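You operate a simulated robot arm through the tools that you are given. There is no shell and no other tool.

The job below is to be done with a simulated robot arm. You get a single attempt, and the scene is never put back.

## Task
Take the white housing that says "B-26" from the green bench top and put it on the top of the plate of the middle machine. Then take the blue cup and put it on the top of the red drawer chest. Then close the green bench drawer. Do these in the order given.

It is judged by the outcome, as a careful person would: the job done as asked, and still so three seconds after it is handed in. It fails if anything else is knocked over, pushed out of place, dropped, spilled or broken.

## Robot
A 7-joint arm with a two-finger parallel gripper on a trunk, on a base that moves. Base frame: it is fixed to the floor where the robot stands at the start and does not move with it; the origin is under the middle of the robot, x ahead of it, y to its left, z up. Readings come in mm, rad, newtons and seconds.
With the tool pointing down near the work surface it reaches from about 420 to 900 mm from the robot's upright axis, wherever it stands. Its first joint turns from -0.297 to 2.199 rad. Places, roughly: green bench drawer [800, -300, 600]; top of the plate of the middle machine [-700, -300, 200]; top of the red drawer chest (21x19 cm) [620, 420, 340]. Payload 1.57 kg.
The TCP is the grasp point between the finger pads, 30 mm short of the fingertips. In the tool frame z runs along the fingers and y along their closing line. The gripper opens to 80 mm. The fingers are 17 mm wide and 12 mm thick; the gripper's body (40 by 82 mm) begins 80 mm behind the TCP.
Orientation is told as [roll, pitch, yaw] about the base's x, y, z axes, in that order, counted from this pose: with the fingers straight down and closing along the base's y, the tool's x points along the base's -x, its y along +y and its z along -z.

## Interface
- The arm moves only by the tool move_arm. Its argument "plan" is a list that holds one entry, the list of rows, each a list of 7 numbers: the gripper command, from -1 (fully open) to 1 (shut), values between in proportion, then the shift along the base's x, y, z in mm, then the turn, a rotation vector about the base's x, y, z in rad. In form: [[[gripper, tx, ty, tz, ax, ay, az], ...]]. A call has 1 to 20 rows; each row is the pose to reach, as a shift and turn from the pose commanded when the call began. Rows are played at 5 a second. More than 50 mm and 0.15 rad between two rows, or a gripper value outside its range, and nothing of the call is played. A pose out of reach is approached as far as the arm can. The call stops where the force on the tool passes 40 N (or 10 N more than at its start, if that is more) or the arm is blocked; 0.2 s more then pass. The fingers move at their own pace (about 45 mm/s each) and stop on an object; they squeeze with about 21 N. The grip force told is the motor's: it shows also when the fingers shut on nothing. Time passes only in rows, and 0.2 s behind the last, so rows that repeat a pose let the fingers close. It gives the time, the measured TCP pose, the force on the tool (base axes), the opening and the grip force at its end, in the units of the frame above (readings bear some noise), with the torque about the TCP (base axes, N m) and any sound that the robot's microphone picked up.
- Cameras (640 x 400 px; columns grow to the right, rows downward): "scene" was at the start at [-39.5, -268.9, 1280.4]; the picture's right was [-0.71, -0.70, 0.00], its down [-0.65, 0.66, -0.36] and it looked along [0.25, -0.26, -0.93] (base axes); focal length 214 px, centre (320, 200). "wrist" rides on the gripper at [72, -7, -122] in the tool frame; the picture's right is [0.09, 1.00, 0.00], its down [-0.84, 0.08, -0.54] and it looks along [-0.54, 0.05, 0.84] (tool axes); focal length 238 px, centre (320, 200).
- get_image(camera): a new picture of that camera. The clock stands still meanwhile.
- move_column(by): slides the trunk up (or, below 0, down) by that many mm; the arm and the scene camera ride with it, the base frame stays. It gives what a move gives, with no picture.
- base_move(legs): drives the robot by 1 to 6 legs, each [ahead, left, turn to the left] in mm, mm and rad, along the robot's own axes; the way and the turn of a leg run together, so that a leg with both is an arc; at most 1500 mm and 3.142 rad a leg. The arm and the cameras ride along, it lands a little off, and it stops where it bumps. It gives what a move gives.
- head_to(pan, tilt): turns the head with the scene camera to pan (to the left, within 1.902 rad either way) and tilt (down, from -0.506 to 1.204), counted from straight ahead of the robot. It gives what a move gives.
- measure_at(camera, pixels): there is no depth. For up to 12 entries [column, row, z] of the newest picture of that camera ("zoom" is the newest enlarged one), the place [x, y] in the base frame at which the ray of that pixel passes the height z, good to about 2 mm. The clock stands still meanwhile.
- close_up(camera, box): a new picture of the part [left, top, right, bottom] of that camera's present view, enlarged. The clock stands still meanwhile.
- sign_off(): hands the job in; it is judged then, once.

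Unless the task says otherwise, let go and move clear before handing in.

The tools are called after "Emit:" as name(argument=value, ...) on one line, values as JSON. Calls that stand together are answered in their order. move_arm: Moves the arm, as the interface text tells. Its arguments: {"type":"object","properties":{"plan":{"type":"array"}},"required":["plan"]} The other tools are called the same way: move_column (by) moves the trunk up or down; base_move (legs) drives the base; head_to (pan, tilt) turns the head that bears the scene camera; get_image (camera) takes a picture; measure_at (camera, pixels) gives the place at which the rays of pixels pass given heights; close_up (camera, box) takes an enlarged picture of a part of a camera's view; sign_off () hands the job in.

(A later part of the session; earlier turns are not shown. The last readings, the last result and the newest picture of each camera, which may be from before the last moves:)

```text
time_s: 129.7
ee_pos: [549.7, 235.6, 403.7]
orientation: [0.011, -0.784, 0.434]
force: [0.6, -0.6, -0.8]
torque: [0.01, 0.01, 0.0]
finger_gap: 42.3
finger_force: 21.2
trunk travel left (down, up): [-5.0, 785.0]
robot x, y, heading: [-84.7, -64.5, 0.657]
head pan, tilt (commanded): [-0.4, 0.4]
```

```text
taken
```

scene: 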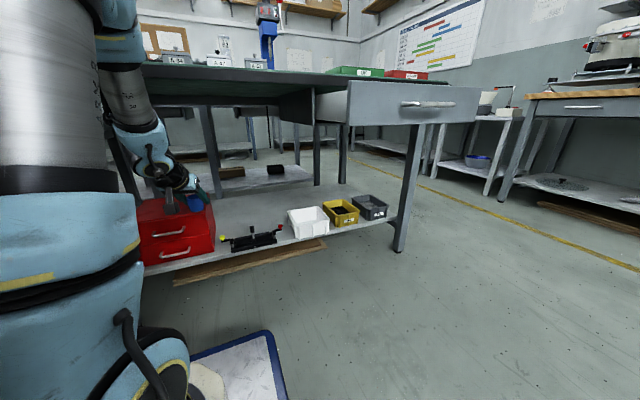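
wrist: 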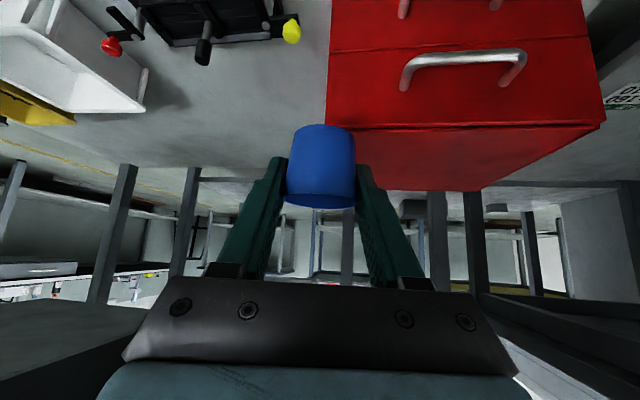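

I'll re-measure the chest's front top edge from this wrist view before going over it.

Emit:
close_up(camera="wrist", box=[300, 60, 640, 200])

Emit:
measure_at(camera="wrist", pixels=[[328, 130, 342], [606, 123, 342], [328, 130, 335], [606, 123, 335], [481, 190, 342]])

```text
1.88 times, centred on (470, 130) of wrist
```

zoom: 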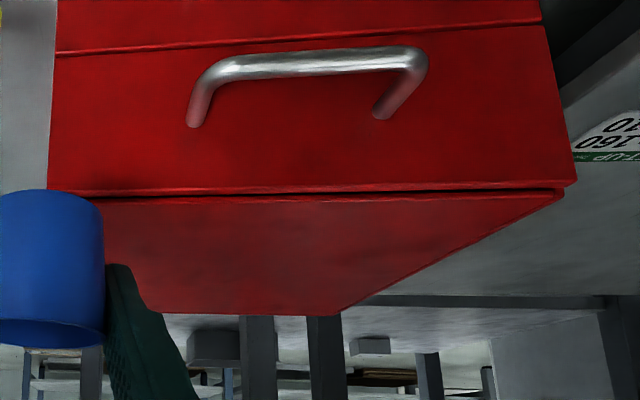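

```text
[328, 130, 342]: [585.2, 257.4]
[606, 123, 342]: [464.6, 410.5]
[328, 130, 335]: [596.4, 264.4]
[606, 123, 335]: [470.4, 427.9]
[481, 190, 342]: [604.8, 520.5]
```

The chest's top comes out nearer z≈333–340. Next I'll go over it to about (574,372), cup bottom at about 367, and look again.

Emit:
move_arm(plan=[[[1, 6, 34, -1, 0, 0, 0.0465], [1, 12, 68, -2, 0, 0, 0.093], [1, 18, 102, -3, 0, 0, 0.14], [1, 24, 136.5, -3.8, 0, 0, 0.186], [1, 24, 136.5, -3.8, 0, 0, 0.186]]])

Emit:
get_image(camera="wrist")

Emit:
get_image(camera="scene")

Emit:
close_up(camera="scene", box=[80, 20, 280, 280])

```text
time_s: 130.9
ee_pos: [575.2, 372.2, 400.0]
orientation: [0.008, -0.785, 0.62]
force: [-0.1, -0.8, -0.5]
torque: [0.02, -0.02, -0.02]
finger_gap: 41.7
finger_force: 20.8
trunk travel left (down, up): [-5.0, 785.0]
robot x, y, heading: [-86.7, -62.4, 0.652]
head pan, tilt (commanded): [-0.4, 0.4]
```

```text
taken
```

wrist: 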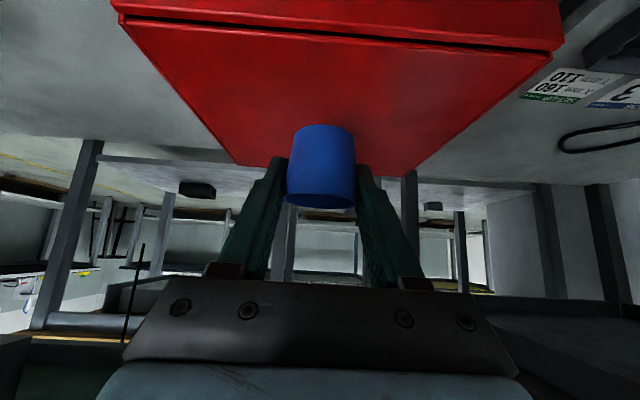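

```text
taken
```

scene: 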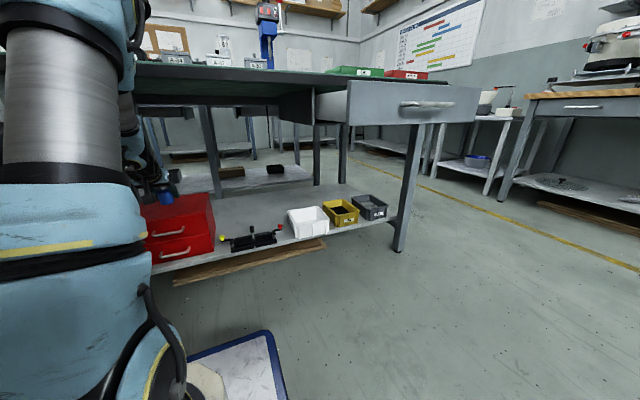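

```text
1.54 times, centred on (180, 150) of scene
```

zoom: 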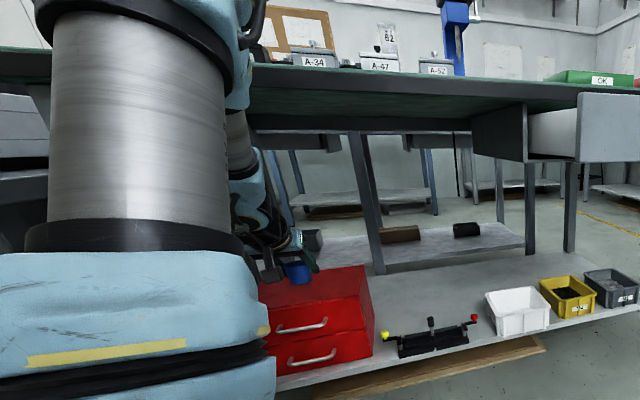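

The cup is over the chest's top (n≈683, t≈55), with the chest face all around it in the wrist picture. I'll lower 22 mm, then feel for contact in small steps.

Emit:
move_arm(plan=[[[1, 0, 0, -10, 0, 0, 0], [1, 0, 0, -20, 0, 0, 0], [1, 0, 0, -24, 0, 0, 0], [1, 0, 0, -24, 0, 0, 0]]])

Emit:
get_image(camera="wrist")

Emit:
close_up(camera="scene", box=[140, 160, 240, 260])

```text
time_s: 131.9
ee_pos: [572.9, 372.4, 375.2]
orientation: [0.008, -0.785, 0.62]
force: [-0.6, 0.0, -0.3]
torque: [-0.05, 0.05, 0.02]
finger_gap: 42.0
finger_force: 21.4
trunk travel left (down, up): [-5.0, 785.0]
robot x, y, heading: [-90.7, -64.6, 0.658]
head pan, tilt (commanded): [-0.4, 0.4]
```

```text
taken
```

wrist: 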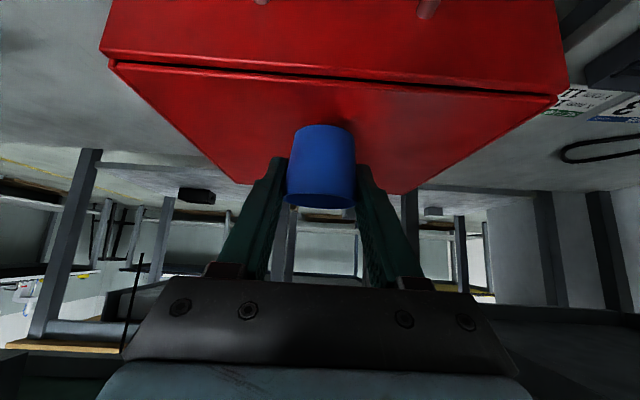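

```text
4.00 times, centred on (190, 210) of scene
```

zoom: 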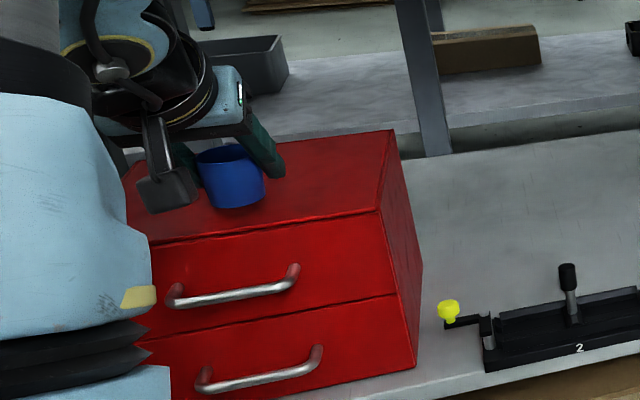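

The cup hovers just above the chest top with its shadow close beneath it, still no contact. I'll step down gently.

Emit:
move_arm(plan=[[[1, 0, 0, -1.5, 0, 0, 0], [1, 0, 0, -3, 0, 0, 0], [1, 0, 0, -3, 0, 0, 0]]])

Emit:
move_arm(plan=[[[1, 0, 0, -1, 0, 0, 0], [1, 0, 0, -2, 0, 0, 0], [1, 0, 0, -2, 0, 0, 0]]])

```text
time_s: 132.7
ee_pos: [574.2, 371.4, 372.3]
orientation: [0.011, -0.786, 0.621]
force: [-0.4, -0.9, -0.7]
torque: [0.0, 0.0, 0.02]
finger_gap: 41.8
finger_force: 21.7
trunk travel left (down, up): [-5.0, 785.0]
robot x, y, heading: [-83.0, -63.0, 0.651]
head pan, tilt (commanded): [-0.4, 0.4]
```

```text
time_s: 133.5
ee_pos: [575.4, 371.5, 370.3]
orientation: [0.009, -0.786, 0.619]
force: [0.9, 0.1, 0.0]
torque: [0.02, 0.01, -0.02]
finger_gap: 41.9
finger_force: 21.0
trunk travel left (down, up): [-5.0, 785.0]
robot x, y, heading: [-84.4, -64.4, 0.652]
head pan, tilt (commanded): [-0.4, 0.4]
```

Emit:
move_arm(plan=[[[1, 0, 0, -1, 0, 0, 0], [1, 0, 0, -2, 0, 0, 0], [1, 0, 0, -2, 0, 0, 0]]])

Emit:
close_up(camera="scene", box=[165, 180, 215, 220])

```text
time_s: 134.3
ee_pos: [575.0, 371.9, 368.6]
orientation: [0.01, -0.785, 0.618]
force: [0.1, -0.6, 0.3]
torque: [0.01, -0.01, -0.05]
finger_gap: 41.8
finger_force: 21.2
trunk travel left (down, up): [-5.0, 785.0]
robot x, y, heading: [-86.4, -62.6, 0.654]
head pan, tilt (commanded): [-0.4, 0.4]
```

```text
10.00 times, centred on (190, 200) of scene
```

zoom: 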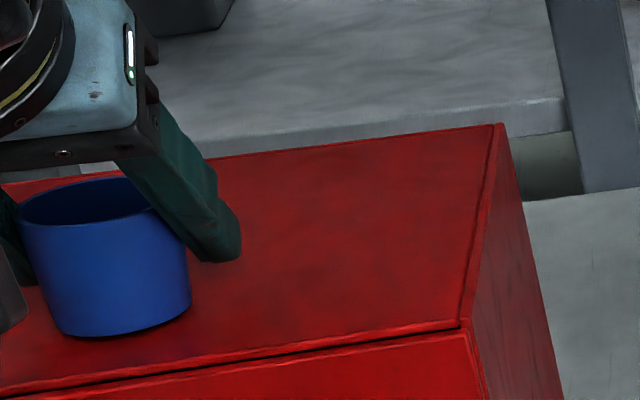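

Emit:
move_arm(plan=[[[1, 0, 0, -1, 0, 0, 0], [1, 0, 0, -2, 0, 0, 0], [1, 0, 0, -2, 0, 0, 0]]])

```text
time_s: 135.1
ee_pos: [575.5, 372.0, 365.9]
orientation: [0.011, -0.785, 0.621]
force: [-0.4, 0.2, -0.2]
torque: [0.0, -0.02, -0.03]
finger_gap: 41.7
finger_force: 20.9
trunk travel left (down, up): [-5.0, 785.0]
robot x, y, heading: [-87.7, -61.3, 0.663]
head pan, tilt (commanded): [-0.4, 0.4]
```

Emit:
move_arm(plan=[[[1, 0, 0, -1, 0, 0, 0], [1, 0, 0, -2, 0, 0, 0], [1, 0, 0, -2, 0, 0, 0]]])

Emit:
close_up(camera="scene", box=[165, 180, 215, 220])

```text
time_s: 135.9
ee_pos: [574.2, 372.2, 365.3]
orientation: [0.01, -0.788, 0.622]
force: [-0.5, 0.9, 4.9]
torque: [-0.02, -0.02, 0.02]
finger_gap: 41.5
finger_force: 20.8
trunk travel left (down, up): [-5.0, 785.0]
robot x, y, heading: [-88.7, -62.8, 0.655]
head pan, tilt (commanded): [-0.4, 0.4]
```

```text
10.00 times, centred on (190, 200) of scene
```

zoom: 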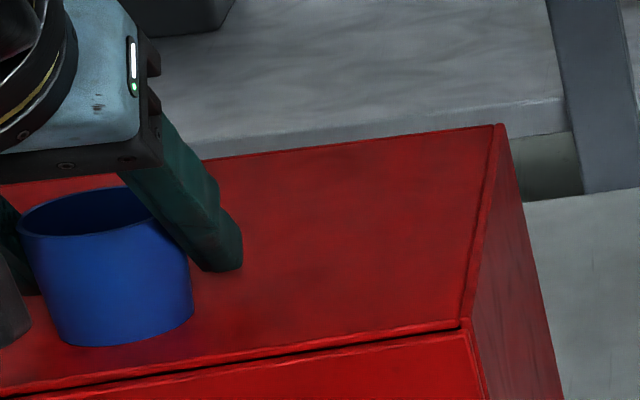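

Contact at 4.9 N: the cup stands on the chest. I'll open the fingers and check.

Emit:
move_arm(plan=[[[0.5, 0, 0, 0.5, 0, 0, 0], [0, 0, 0, 0.5, 0, 0, 0], [-0.5, 0, 0, 0.5, 0, 0, 0], [-1, 0, 0, 0.5, 0, 0, 0], [-1, 0, 0, 0.5, 0, 0, 0], [-1, 0, 0, 0.5, 0, 0, 0]]])

Emit:
get_image(camera="wrist")

Emit:
close_up(camera="scene", box=[140, 160, 240, 260])

```text
time_s: 137.3
ee_pos: [574.7, 371.7, 365.5]
orientation: [0.01, -0.786, 0.62]
force: [-0.6, -1.4, 0.0]
torque: [-0.01, 0.01, 0.01]
finger_gap: 80.0
finger_force: 0.0
trunk travel left (down, up): [-5.0, 785.0]
robot x, y, heading: [-85.7, -62.7, 0.659]
head pan, tilt (commanded): [-0.4, 0.4]
```

```text
taken
```

wrist: 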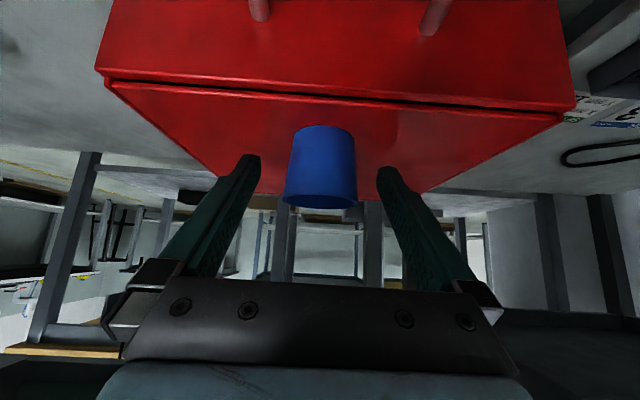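

```text
4.00 times, centred on (190, 210) of scene
```

zoom: 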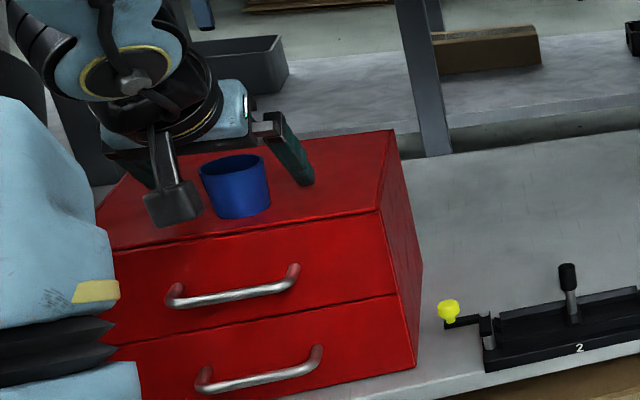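

The cup stands free and upright on the chest. I'll draw the hand straight back along its approach direction, rising slightly.

Emit:
move_arm(plan=[[[-1, -8, -5.8, 4, 0, 0, 0], [-1, -16.3, -11.6, 8, 0, 0, 0], [-1, -36.6, -26.1, 18, 0, 0, 0], [-1, -65, -46.5, 32, 0, 0, 0], [-1, -97.7, -69.7, 42, 0, 0, 0], [-1, -134, -96, 45, 0, 0, 0], [-1, -134, -96, 45, 0, 0, 0]]])

Emit:
get_image(camera="wrist")

Emit:
get_image(camera="scene")

```text
time_s: 138.9
ee_pos: [441.6, 275.4, 412.4]
orientation: [0.009, -0.785, 0.62]
force: [1.1, 0.1, 0.1]
torque: [-0.03, -0.01, 0.02]
finger_gap: 80.0
finger_force: 0.1
trunk travel left (down, up): [-5.0, 785.0]
robot x, y, heading: [-89.5, -63.5, 0.66]
head pan, tilt (commanded): [-0.4, 0.4]
```

```text
taken
```

wrist: 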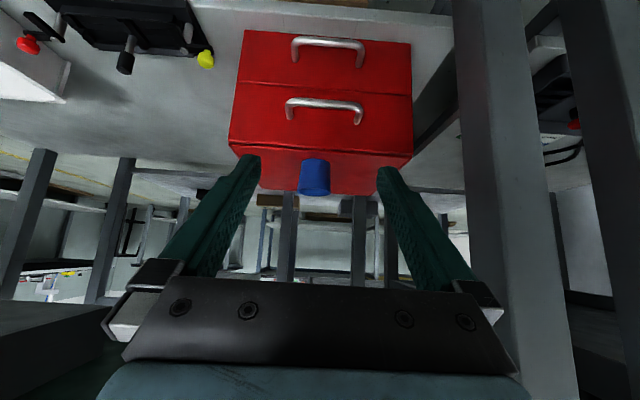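

```text
taken
```

scene: 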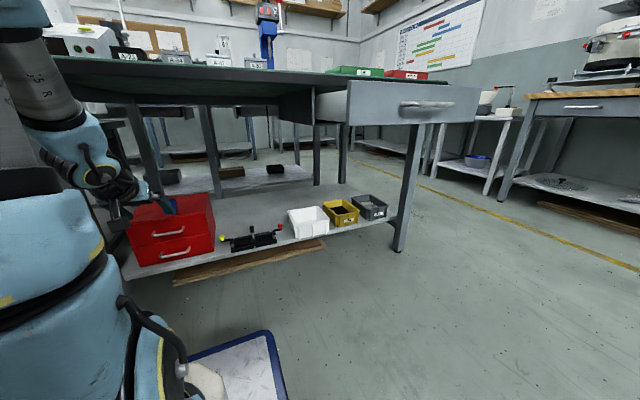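

The cup stands on the chest (wrist (313,178)), clear of the hand. Next is the drawer: I'll study its front from this low view.

Emit:
close_up(camera="scene", box=[300, 60, 500, 180])

Emit:
measure_at(camera="scene", pixels=[[349, 82, 680], [349, 82, 700], [349, 124, 560], [349, 124, 600], [480, 92, 680], [480, 92, 700], [428, 104, 620], [428, 104, 650]])

```text
3.20 times, centred on (400, 120) of scene
```

zoom: 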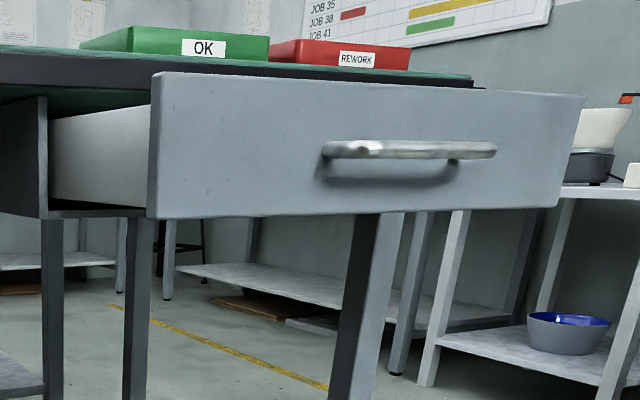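

```text
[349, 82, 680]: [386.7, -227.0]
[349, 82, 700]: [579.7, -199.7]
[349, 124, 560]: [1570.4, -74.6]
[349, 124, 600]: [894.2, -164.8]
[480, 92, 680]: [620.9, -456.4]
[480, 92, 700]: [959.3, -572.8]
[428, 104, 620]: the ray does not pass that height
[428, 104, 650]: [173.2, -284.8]
```

The drawer's front spans z≈619–699 with its face at n≈336 and the handle at z≈658, centred near t≈740. First I'll bring the tool back to pointing straight down while drawing it out from under the bench.

Emit:
move_arm(plan=[[[-1, -16, -12, 0, 0, 0, 0], [-1, -32, -24, 0, -0.076, 0.1065, 0], [-1, -48, -37, 0, -0.152, 0.213, 0], [-1, -64, -49, 0, -0.228, 0.3195, 0], [-1, -80, -61, 0, -0.304, 0.426, 0], [-1, -95, -73, 0, -0.38, 0.5325, 0], [-1, -95, -73, 0, -0.456, 0.639, 0], [-1, -95, -73, 0, -0.456, 0.639, 0]]])

Emit:
get_image(camera="wrist")

Emit:
get_image(camera="scene")

```text
time_s: 140.9
ee_pos: [303.2, 233.9, 410.7]
orientation: [0.009, 0.002, 0.771]
force: [0.2, -0.4, 0.1]
torque: [0.03, 0.0, -0.01]
finger_gap: 80.1
finger_force: 0.0
out of reach, approached as far as the arm can: row 2, 3, 4, 5, 6
trunk travel left (down, up): [-5.0, 785.0]
robot x, y, heading: [-89.2, -66.7, 0.655]
head pan, tilt (commanded): [-0.4, 0.4]
stopped in row 8: the arm was blocked; the commanded pose is now the measured one
```

```text
taken
```

wrist: 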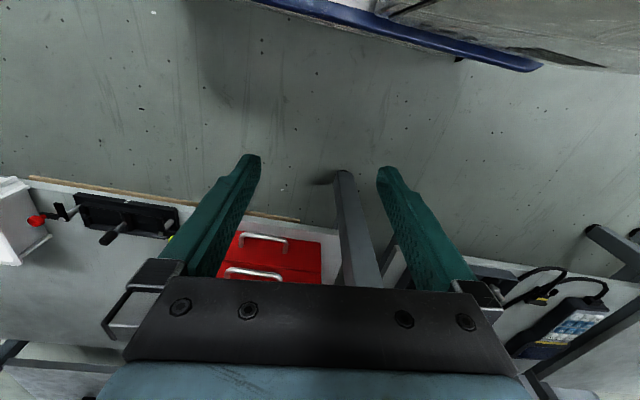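

```text
taken
```

scene: 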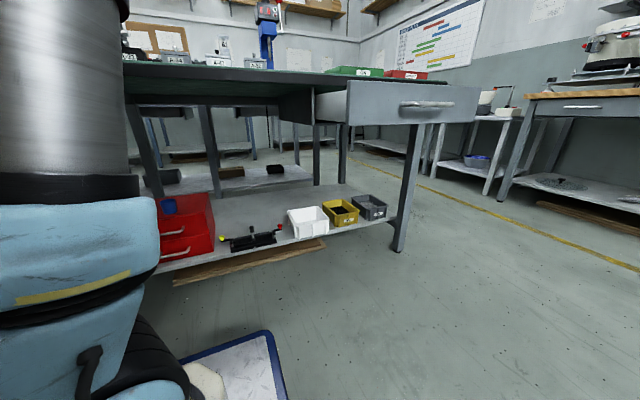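

The tool is pointing down again at n≈383 in front of the bench (the block was at the row's end, near my own wall on the left), and the cup still stands on the chest at scene (168,205). I'll swing the arm to the right, away from the wall, then raise the trunk.

Emit:
move_arm(plan=[[[-1, 23, -30, 0, 0, 0, -0.04], [-1, 46, -60, 0, 0, 0, -0.08], [-1, 69, -90, 0, 0, 0, -0.11], [-1, 92, -120, 0, 0, 0, -0.12], [-1, 115, -150, 0, 0, 0, -0.12], [-1, 115, -150, 0, 0, 0, -0.12]]])

Emit:
get_image(camera="scene")

```text
time_s: 142.3
ee_pos: [415.6, 83.1, 410.2]
orientation: [0.009, 0.002, 0.649]
force: [-0.2, 0.3, -0.6]
torque: [0.03, 0.0, -0.01]
finger_gap: 79.8
finger_force: 0.1
trunk travel left (down, up): [-5.0, 785.0]
robot x, y, heading: [-89.4, -61.2, 0.653]
head pan, tilt (commanded): [-0.4, 0.4]
```

```text
taken
```

scene: 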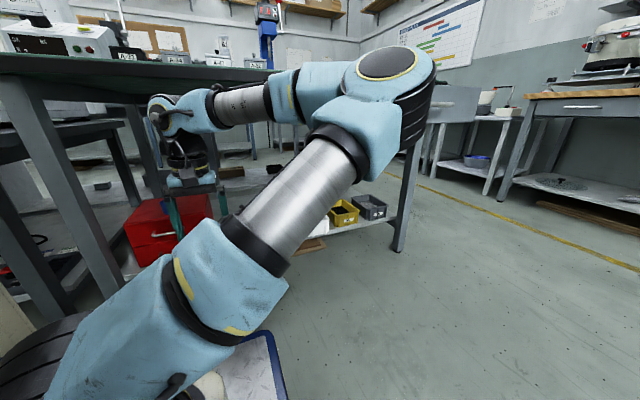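

The arm has swung its elbow out to the right (about t≈425, n≈110, z≈690, in free space). Raising the trunk keeps everything in front of the bench edge, so I'll raise it now.

Emit:
move_column(by=300)

Emit:
get_image(camera="scene")

Emit:
get_image(camera="wrist")

```text
time_s: 145.3
ee_pos: [415.9, 83.6, 710.1]
orientation: [0.01, 0.002, 0.65]
force: [0.0, 0.7, -0.3]
torque: [0.02, 0.01, -0.02]
finger_gap: 80.4
finger_force: 0.1
trunk travel left (down, up): [-305.0, 485.0]
robot x, y, heading: [-88.2, -62.4, 0.658]
head pan, tilt (commanded): [-0.4, 0.4]
```

```text
taken
```

scene: 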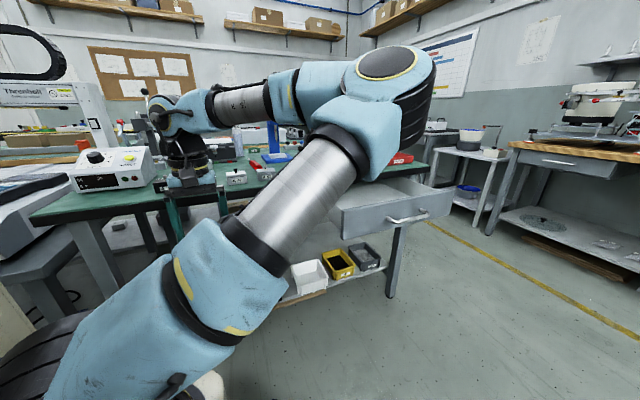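

```text
taken
```

wrist: 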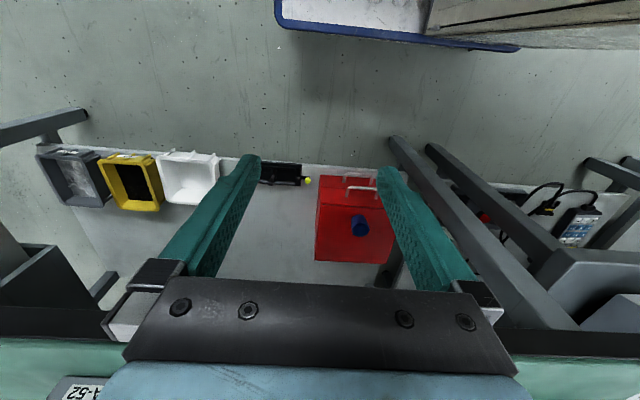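

The cup is standing on the chest at wrist (358,225). I'll raise another 200 mm and then drive ahead and to the right to a spot from which the arm can reach the front of the drawer.

Emit:
move_column(by=220)

Emit:
base_move(legs=[[165, 0, 0], [0, -140, 0]])

Emit:
get_image(camera="scene")

Emit:
get_image(camera="wrist")

```text
time_s: 147.6
ee_pos: [416.0, 83.2, 929.3]
orientation: [0.009, 0.002, 0.651]
force: [0.0, -0.2, 0.0]
torque: [0.02, 0.0, 0.0]
finger_gap: 79.6
finger_force: 0.1
trunk travel left (down, up): [-525.0, 265.0]
robot x, y, heading: [-84.8, -63.0, 0.651]
head pan, tilt (commanded): [-0.4, 0.4]
```

```text
time_s: 149.9
ee_pos: [626.5, 73.6, 930.2]
orientation: [0.008, 0.003, 0.653]
force: [-0.6, 0.0, 0.0]
torque: [0.01, -0.02, 0.01]
finger_gap: 80.2
finger_force: 0.0
trunk travel left (down, up): [-525.0, 265.0]
robot x, y, heading: [125.0, -71.6, 0.658]
head pan, tilt (commanded): [-0.4, 0.4]
```

```text
taken
```

scene: 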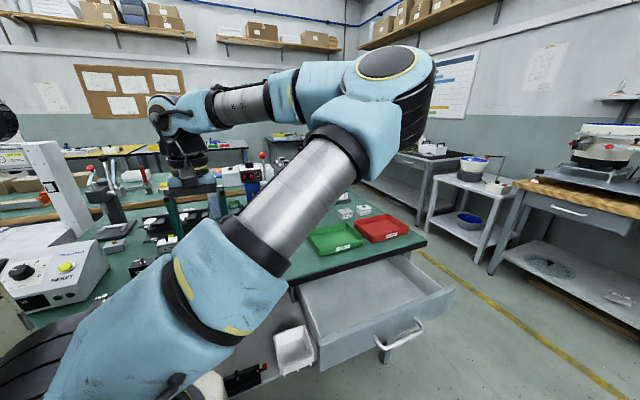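

```text
taken
```

wrist: 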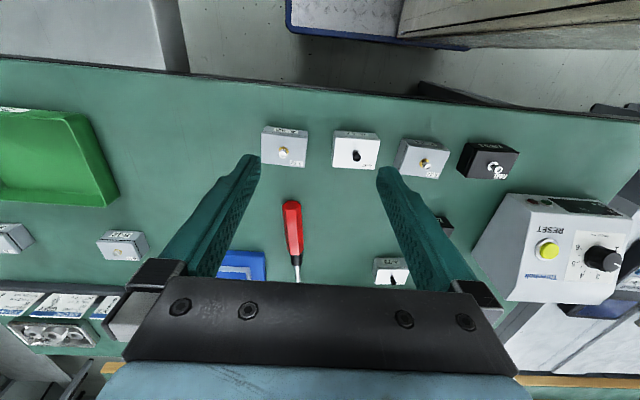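

I'm at t≈133, n≈56. To face the drawer better I'll slide left 43 mm, back 75 mm and turn right 0.5 rad; all corners stay clear of the bench edge, the plate machine and the drawer.

Emit:
base_move(legs=[[0, 43, 0], [-75, 0, 0], [0, 0, -0.5]])

Emit:
head_to(pan=-0.3, tilt=0.7)

Emit:
get_image(camera="scene")

Emit:
get_image(camera="wrist")

```text
time_s: 152.9
ee_pos: [550.4, -196.6, 931.2]
orientation: [0.01, 0.001, 0.152]
force: [-0.3, 0.7, -0.4]
torque: [0.02, -0.02, 0.01]
finger_gap: 80.1
finger_force: 0.0
trunk travel left (down, up): [-525.0, 265.0]
robot x, y, heading: [37.8, -84.5, 0.16]
head pan, tilt (commanded): [-0.4, 0.4]
```

```text
time_s: 153.7
ee_pos: [550.1, -198.3, 929.4]
orientation: [0.009, 0.003, 0.151]
force: [-0.6, -0.3, -0.3]
torque: [0.02, -0.03, -0.01]
finger_gap: 80.1
finger_force: 0.0
trunk travel left (down, up): [-525.0, 265.0]
robot x, y, heading: [36.5, -86.6, 0.16]
head pan, tilt (commanded): [-0.3, 0.7]
```

```text
taken
```

scene: 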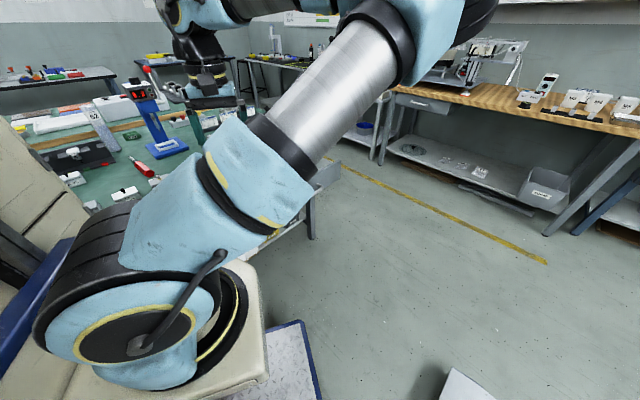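

```text
taken
```

wrist: 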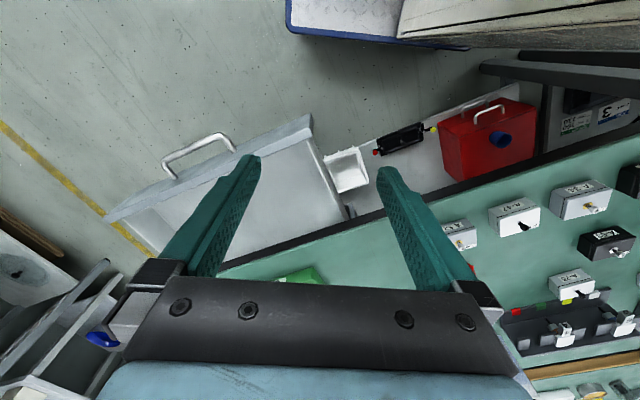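

The wrist camera now sees the whole drawer: front edge from (108,218) to (312,118), handle around (200,150); the cup is still on the chest at (500,139). I'll measure the handle and face.

Emit:
close_up(camera="wrist", box=[90, 90, 340, 250])

Emit:
measure_at(camera="wrist", pixels=[[312, 114, 699], [107, 217, 699], [314, 127, 699], [115, 223, 699], [165, 160, 658], [222, 133, 658], [193, 147, 658]])

```text
2.50 times, centred on (215, 170) of wrist
```

zoom: 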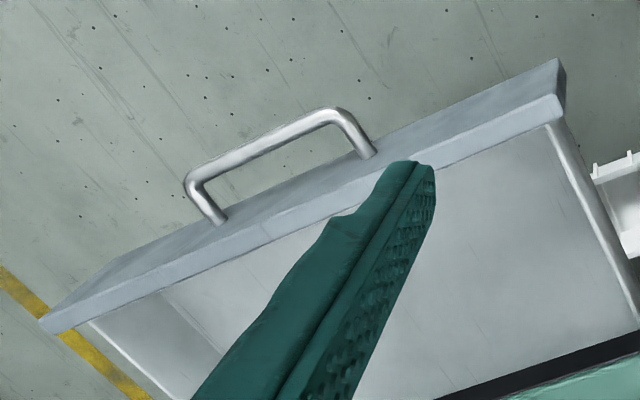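

```text
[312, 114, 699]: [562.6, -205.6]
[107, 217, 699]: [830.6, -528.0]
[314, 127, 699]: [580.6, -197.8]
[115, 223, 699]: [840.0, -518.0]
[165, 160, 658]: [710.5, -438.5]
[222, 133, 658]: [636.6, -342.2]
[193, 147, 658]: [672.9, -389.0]
```

The handle's bar lies at n≈296, z≈658, centred at t≈719, and the face at n≈338. I'll close the gripper, move over the spot in front of the handle at height, and look before lowering.

Emit:
move_arm(plan=[[[0, 15, -36, 0, 0, 0, 0.05], [1, 30, -72, 0, 0, 0, 0.1], [1, 45, -108, 0, 0, 0, 0.15], [1, 60, -144, 0, 0, 0, 0.2], [1, 75, -180, 0, 0, 0, 0.25], [1, 90, -216, 0, 0, 0, 0.3], [1, 90, -216, 0, 0, 0, 0.3]]])

Emit:
get_image(camera="wrist")

Emit:
get_image(camera="scene")

```text
time_s: 155.3
ee_pos: [639.1, -411.1, 930.2]
orientation: [0.008, 0.003, 0.452]
force: [-0.7, 0.7, -0.8]
torque: [-0.03, -0.03, 0.01]
finger_gap: 0.0
finger_force: 21.2
trunk travel left (down, up): [-525.0, 265.0]
robot x, y, heading: [36.9, -85.8, 0.156]
head pan, tilt (commanded): [-0.3, 0.7]
```

```text
taken
```

wrist: 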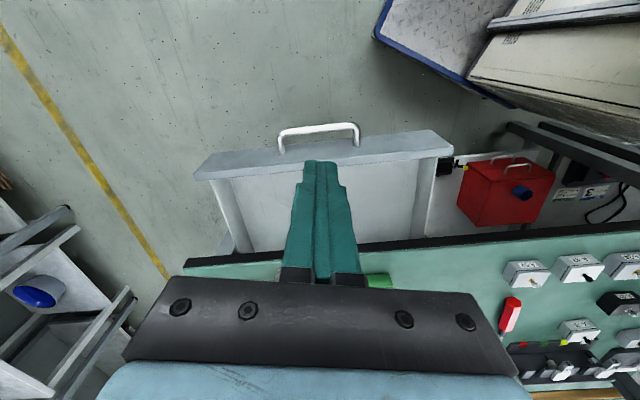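

```text
taken
```

scene: 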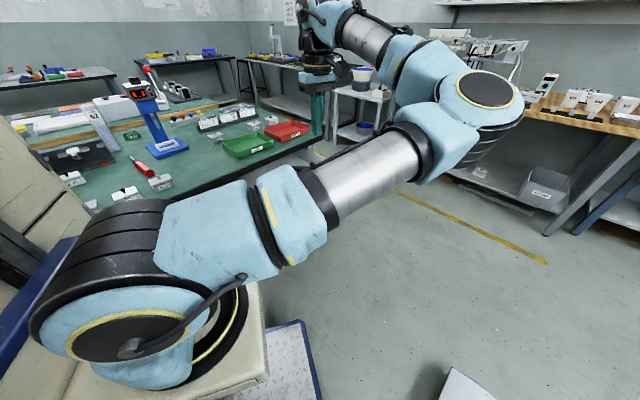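

Lined up in front of the handle (handle at wrist (318,135)). I'll lower to TCP z ≈ 664, in front of the handle bar.

Emit:
move_arm(plan=[[[1, 0, 0, -45, 0, 0, 0], [1, 0, 0, -90, 0, 0, 0], [1, 0, 0, -135, 0, 0, 0], [1, 0, 0, -180, 0, 0, 0], [1, 0, 0, -180, 0, 0, 0]]])

Emit:
get_image(camera="wrist")

Emit:
get_image(camera="scene")

```text
time_s: 156.5
ee_pos: [638.8, -413.4, 751.2]
orientation: [0.009, 0.001, 0.451]
force: [0.3, 0.6, -0.3]
torque: [-0.03, -0.02, 0.0]
finger_gap: 0.1
finger_force: 21.3
trunk travel left (down, up): [-525.0, 265.0]
robot x, y, heading: [36.7, -86.8, 0.16]
head pan, tilt (commanded): [-0.3, 0.7]
```

```text
taken
```

wrist: 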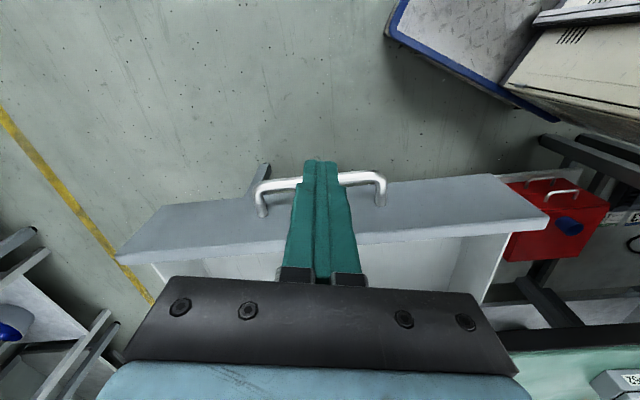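

```text
taken
```

scene: 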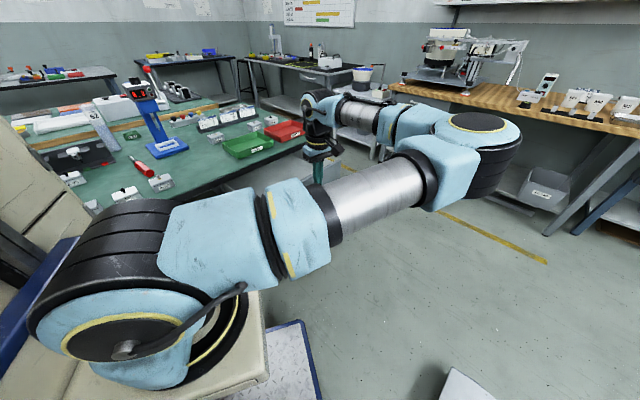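

The fingers are on the robot's side of the handle bar. I'll lower the last 88 mm.

Emit:
move_arm(plan=[[[1, 0, 0, -30, 0, 0, 0], [1, 0, 0, -60, 0, 0, 0], [1, 0, 0, -88, 0, 0, 0], [1, 0, 0, -88, 0, 0, 0]]])

Emit:
get_image(camera="wrist")

Emit:
close_up(camera="wrist", box=[200, 140, 440, 280])

```text
time_s: 157.5
ee_pos: [641.9, -413.6, 663.0]
orientation: [0.009, 0.003, 0.454]
force: [-0.2, 0.0, 0.5]
torque: [-0.01, 0.0, -0.02]
finger_gap: 0.0
finger_force: 21.2
trunk travel left (down, up): [-525.0, 265.0]
robot x, y, heading: [36.9, -84.3, 0.155]
head pan, tilt (commanded): [-0.3, 0.7]
```

```text
taken
```

wrist: 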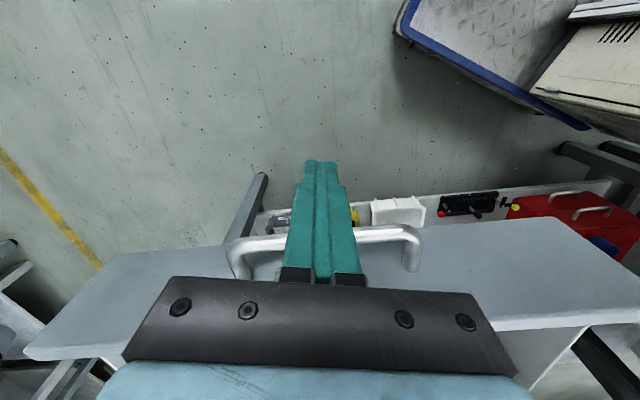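

```text
2.67 times, centred on (320, 210) of wrist
```

zoom: 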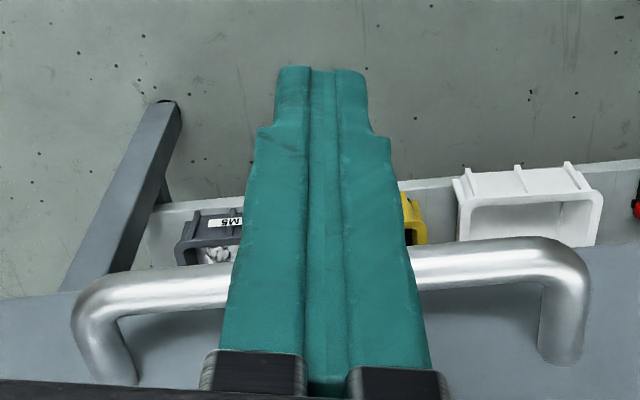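

The fingers stand in front of the middle of the handle bar, about 27 mm away. I'll push straight towards the bench (along (0.793, 0.609)) in small steps.

Emit:
move_arm(plan=[[[1, 7.9, 6.1, 0, 0, 0, 0], [1, 15.9, 12.2, 0, 0, 0, 0], [1, 20.6, 15.8, 0, 0, 0, 0], [1, 25.4, 19.5, 0, 0, 0, 0], [1, 30.1, 23.1, 0, 0, 0, 0], [1, 34.9, 26.8, 0, 0, 0, 0], [1, 39.7, 30.5, 0, 0, 0, 0], [1, 44.4, 34.1, 0, 0, 0, 0], [1, 49.2, 37.8, 0, 0, 0, 0], [1, 53.9, 41.4, 0, 0, 0, 0], [1, 58.7, 45.1, 0, 0, 0, 0], [1, 63.4, 48.7, 0, 0, 0, 0]]])

Emit:
get_image(camera="wrist")

```text
time_s: 160.1
ee_pos: [703.9, -364.7, 660.7]
orientation: [0.009, 0.002, 0.452]
force: [0.4, 0.2, -0.1]
torque: [-0.01, -0.01, -0.02]
finger_gap: 0.0
finger_force: 21.3
trunk travel left (down, up): [-525.0, 265.0]
robot x, y, heading: [37.2, -86.9, 0.161]
head pan, tilt (commanded): [-0.3, 0.7]
```

```text
taken
```

wrist: 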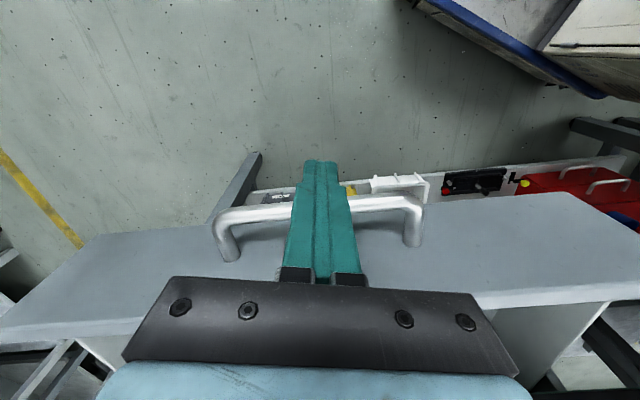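

The handle is now in contact and the drawer is sliding in with almost no resistance (force ≈ 0). I'll keep pushing.

Emit:
move_arm(plan=[[[1, 4.8, 3.65, 0, 0, 0, 0], [1, 9.5, 7.3, 0, 0, 0, 0], [1, 14.3, 11, 0, 0, 0, 0], [1, 19, 14.6, 0, 0, 0, 0], [1, 23.8, 18.3, 0, 0, 0, 0], [1, 28.5, 21.9, 0, 0, 0, 0], [1, 33.3, 25.6, 0, 0, 0, 0], [1, 38.1, 29.2, 0, 0, 0, 0], [1, 42.8, 32.9, 0, 0, 0, 0], [1, 47.6, 36.5, 0, 0, 0, 0], [1, 52.3, 40.2, 0, 0, 0, 0], [1, 57.1, 43.8, 0, 0, 0, 0], [1, 61.9, 47.5, 0, 0, 0, 0], [1, 66.6, 51.2, 0, 0, 0, 0]]])

Emit:
get_image(camera="wrist")

Emit:
get_image(camera="scene")

```text
time_s: 163.1
ee_pos: [770.9, -313.7, 663.1]
orientation: [0.01, -0.002, 0.452]
force: [-0.9, -0.6, 0.0]
torque: [0.01, -0.03, -0.02]
finger_gap: 0.0
finger_force: 21.2
trunk travel left (down, up): [-525.0, 265.0]
robot x, y, heading: [38.7, -88.0, 0.156]
head pan, tilt (commanded): [-0.3, 0.7]
```

```text
taken
```

wrist: 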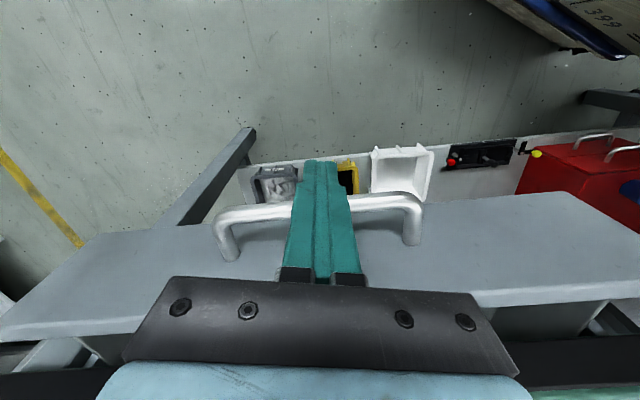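

```text
taken
```

scene: 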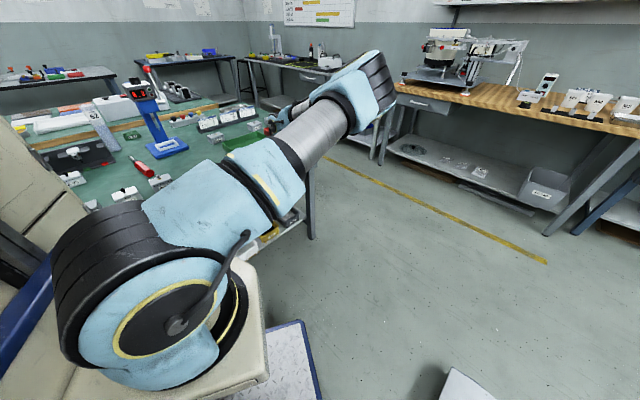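

The drawer face is now at about n≈473, some 35 mm short of the bench edge. I'll push on in finer steps until it meets its stop.

Emit:
move_arm(plan=[[[1, 3.2, 2.4, 0, 0, 0, 0], [1, 6.3, 4.9, 0, 0, 0, 0], [1, 9.5, 7.3, 0, 0, 0, 0], [1, 12.7, 9.7, 0, 0, 0, 0], [1, 15.9, 12.2, 0, 0, 0, 0], [1, 19, 14.6, 0, 0, 0, 0], [1, 22.2, 17, 0, 0, 0, 0], [1, 25.4, 19.5, 0, 0, 0, 0], [1, 25.4, 19.5, 0, 0, 0, 0]]])

Emit:
get_image(camera="wrist")

```text
time_s: 165.1
ee_pos: [795.6, -293.1, 663.3]
orientation: [0.011, 0.0, 0.453]
force: [-0.8, -0.5, 0.2]
torque: [-0.03, -0.05, -0.03]
finger_gap: 0.0
finger_force: 20.9
trunk travel left (down, up): [-525.0, 265.0]
robot x, y, heading: [40.9, -84.0, 0.16]
head pan, tilt (commanded): [-0.3, 0.7]
```

```text
taken
```

wrist: 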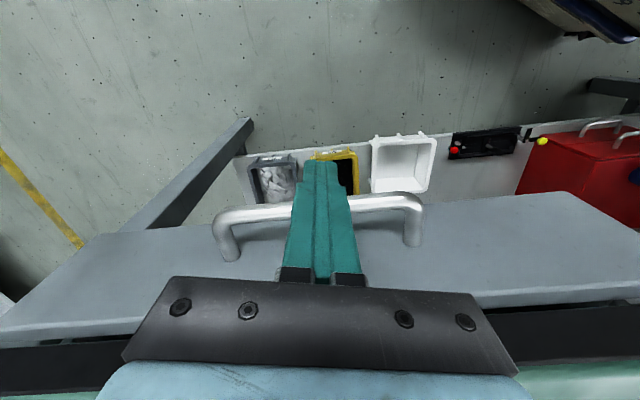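

No stop yet (face at about n≈505). I'll continue in 2 mm steps.

Emit:
move_arm(plan=[[[1, 1.6, 1.2, 0, 0, 0, 0], [1, 3.2, 2.4, 0, 0, 0, 0], [1, 4.8, 3.7, 0, 0, 0, 0], [1, 6.3, 4.9, 0, 0, 0, 0], [1, 7.9, 6.1, 0, 0, 0, 0], [1, 9.5, 7.3, 0, 0, 0, 0], [1, 9.5, 7.3, 0, 0, 0, 0]]])

Emit:
get_image(camera="wrist")

```text
time_s: 166.7
ee_pos: [805.7, -286.3, 661.8]
orientation: [0.009, 0.002, 0.453]
force: [-0.1, 0.2, -0.2]
torque: [0.04, -0.03, 0.01]
finger_gap: 0.0
finger_force: 21.5
trunk travel left (down, up): [-525.0, 265.0]
robot x, y, heading: [40.4, -87.7, 0.157]
head pan, tilt (commanded): [-0.3, 0.7]
```

```text
taken
```

wrist: 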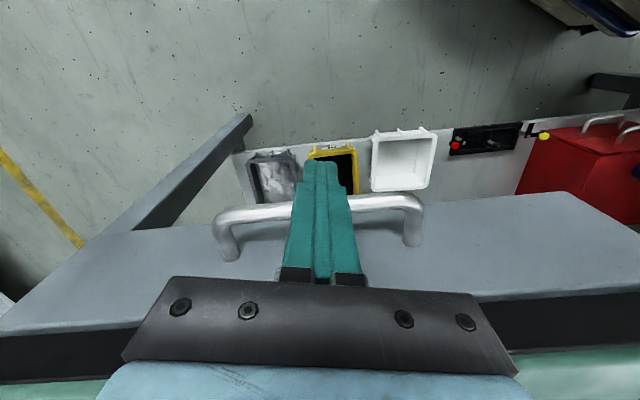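

Emit:
move_arm(plan=[[[1, 1.6, 1.2, 0, 0, 0, 0], [1, 3.2, 2.4, 0, 0, 0, 0], [1, 4.8, 3.7, 0, 0, 0, 0], [1, 6.3, 4.9, 0, 0, 0, 0], [1, 6.3, 4.9, 0, 0, 0, 0]]])

Emit:
get_image(camera="wrist")

Emit:
close_up(camera="wrist", box=[400, 180, 640, 400])

```text
time_s: 167.9
ee_pos: [811.6, -282.6, 662.5]
orientation: [0.009, 0.002, 0.451]
force: [0.1, -0.1, 0.8]
torque: [0.01, 0.02, 0.0]
finger_gap: 0.0
finger_force: 20.6
trunk travel left (down, up): [-525.0, 265.0]
robot x, y, heading: [36.9, -85.0, 0.155]
head pan, tilt (commanded): [-0.3, 0.7]
```

```text
taken
```

wrist: 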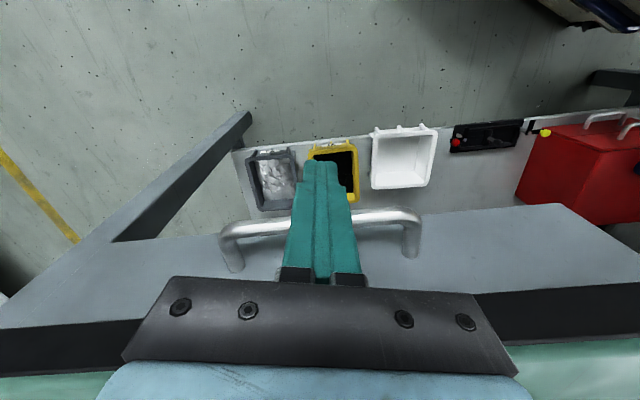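

```text
1.82 times, centred on (520, 290) of wrist
```

zoom: 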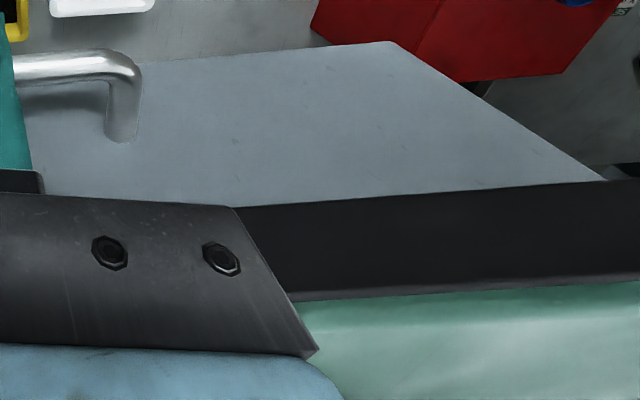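

The handle has jumped ahead of the fingers (bar now about 23 mm from the TCP) and the drawer's top strip is gone beneath the bench edge, as if it ran home. I'll look at it with the head camera to confirm.

Emit:
head_to(pan=-0.1, tilt=0.8)

Emit:
get_image(camera="scene")

Emit:
close_up(camera="scene", box=[180, 100, 380, 240])

```text
time_s: 168.6
ee_pos: [811.3, -281.9, 663.0]
orientation: [0.009, 0.003, 0.452]
force: [0.5, -0.1, -0.8]
torque: [-0.01, 0.04, -0.03]
finger_gap: 0.0
finger_force: 20.8
trunk travel left (down, up): [-525.0, 265.0]
robot x, y, heading: [43.4, -86.2, 0.157]
head pan, tilt (commanded): [-0.099, 0.799]
```

```text
taken
```

scene: 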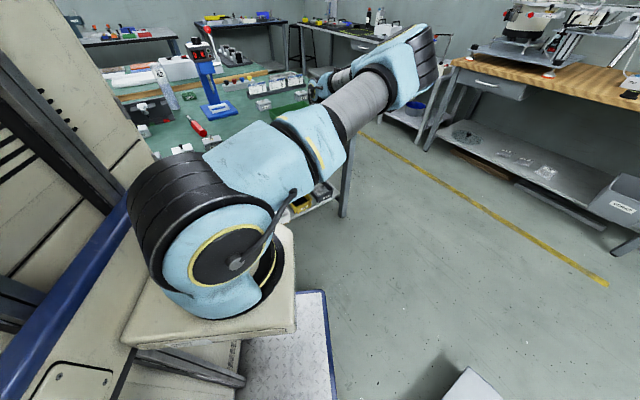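

```text
2.86 times, centred on (280, 170) of scene
```

zoom: 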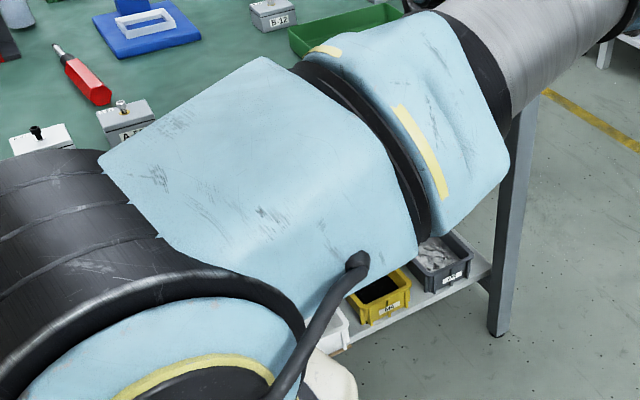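

The arm hides it from the head. I'll raise the hand 8 mm (to keep its body above the bench top) and press gently on the handle once more to feel whether the drawer is against its stop.

Emit:
move_arm(plan=[[[1, 0, 0, 4, 0, 0, 0], [1, 0, 0, 8, 0, 0, 0], [1, 3.2, 2.4, 8, 0, 0, 0], [1, 6.3, 4.9, 8, 0, 0, 0], [1, 7.9, 6.1, 8, 0, 0, 0], [1, 7.9, 6.1, 8, 0, 0, 0]]])

Emit:
get_image(camera="wrist")

```text
time_s: 170.0
ee_pos: [820.5, -275.7, 670.4]
orientation: [0.009, 0.002, 0.452]
force: [1.0, 0.0, -0.1]
torque: [0.02, 0.02, 0.02]
finger_gap: 0.0
finger_force: 20.9
trunk travel left (down, up): [-525.0, 265.0]
robot x, y, heading: [39.3, -85.4, 0.156]
head pan, tilt (commanded): [-0.099, 0.799]
```

```text
taken
```

wrist: 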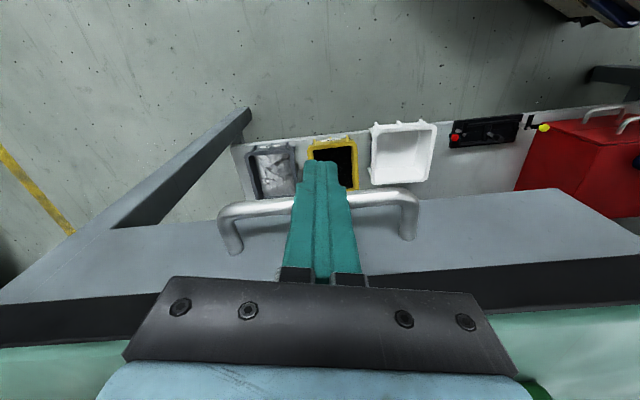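

Nearly touching the bar again. I'll press forward 2 mm at a time and read the force.

Emit:
move_arm(plan=[[[1, 1.6, 1.2, 0, 0, 0, 0], [1, 2.4, 1.8, 0, 0, 0, 0], [1, 2.4, 1.8, 0, 0, 0, 0]]])

Emit:
move_arm(plan=[[[1, 0.8, 0.6, 0, 0, 0, 0], [1, 1.6, 1.2, 0, 0, 0, 0], [1, 1.6, 1.2, 0, 0, 0, 0]]])

```text
time_s: 170.8
ee_pos: [822.4, -275.1, 670.3]
orientation: [0.009, 0.003, 0.452]
force: [-14.0, -4.6, 2.7]
torque: [-0.01, 0.16, 0.17]
finger_gap: 0.1
finger_force: 21.1
trunk travel left (down, up): [-525.0, 265.0]
robot x, y, heading: [38.7, -86.8, 0.157]
head pan, tilt (commanded): [-0.099, 0.799]
```

```text
time_s: 171.6
ee_pos: [820.5, -273.7, 671.8]
orientation: [0.008, 0.004, 0.45]
force: [-25.4, -15.6, 6.3]
torque: [-0.14, 0.28, 0.3]
finger_gap: 0.0
finger_force: 21.5
trunk travel left (down, up): [-525.0, 265.0]
robot x, y, heading: [41.6, -88.1, 0.157]
head pan, tilt (commanded): [-0.099, 0.799]
```

The handle now resists firmly (30 N, no further travel): the drawer is home against its stop. I'll back the hand straight off, then rise.

Emit:
move_arm(plan=[[[1, -4, -3, 0, 0, 0, 0], [1, -16, -12, 0, 0, 0, 0], [1, -40, -30, 0, 0, 0, 0], [1, -72, -55, 0, 0, 0, 0], [1, -103, -79, 0, 0, 0, 0], [1, -119, -91, 0, 0, 0, 0], [1, -119, -91, 0, 0, 0, 0]]])

Emit:
get_image(camera="wrist")

Emit:
get_image(camera="scene")

```text
time_s: 173.2
ee_pos: [705.6, -364.8, 670.6]
orientation: [0.008, 0.0, 0.451]
force: [-0.1, -0.4, -1.1]
torque: [0.01, 0.01, 0.01]
finger_gap: 0.4
finger_force: 21.0
trunk travel left (down, up): [-525.0, 265.0]
robot x, y, heading: [41.8, -85.2, 0.155]
head pan, tilt (commanded): [-0.099, 0.799]
```

```text
taken
```

wrist: 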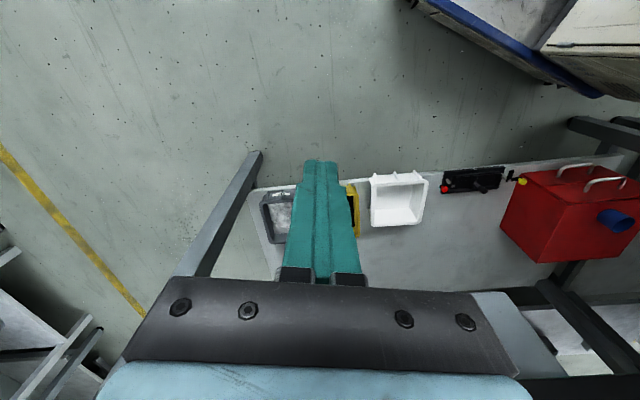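

```text
taken
```

scene: 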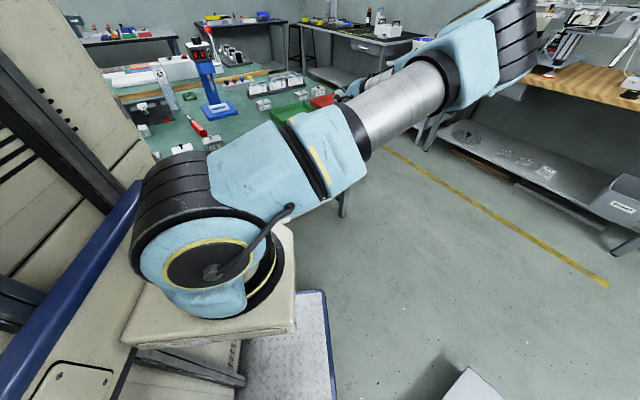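

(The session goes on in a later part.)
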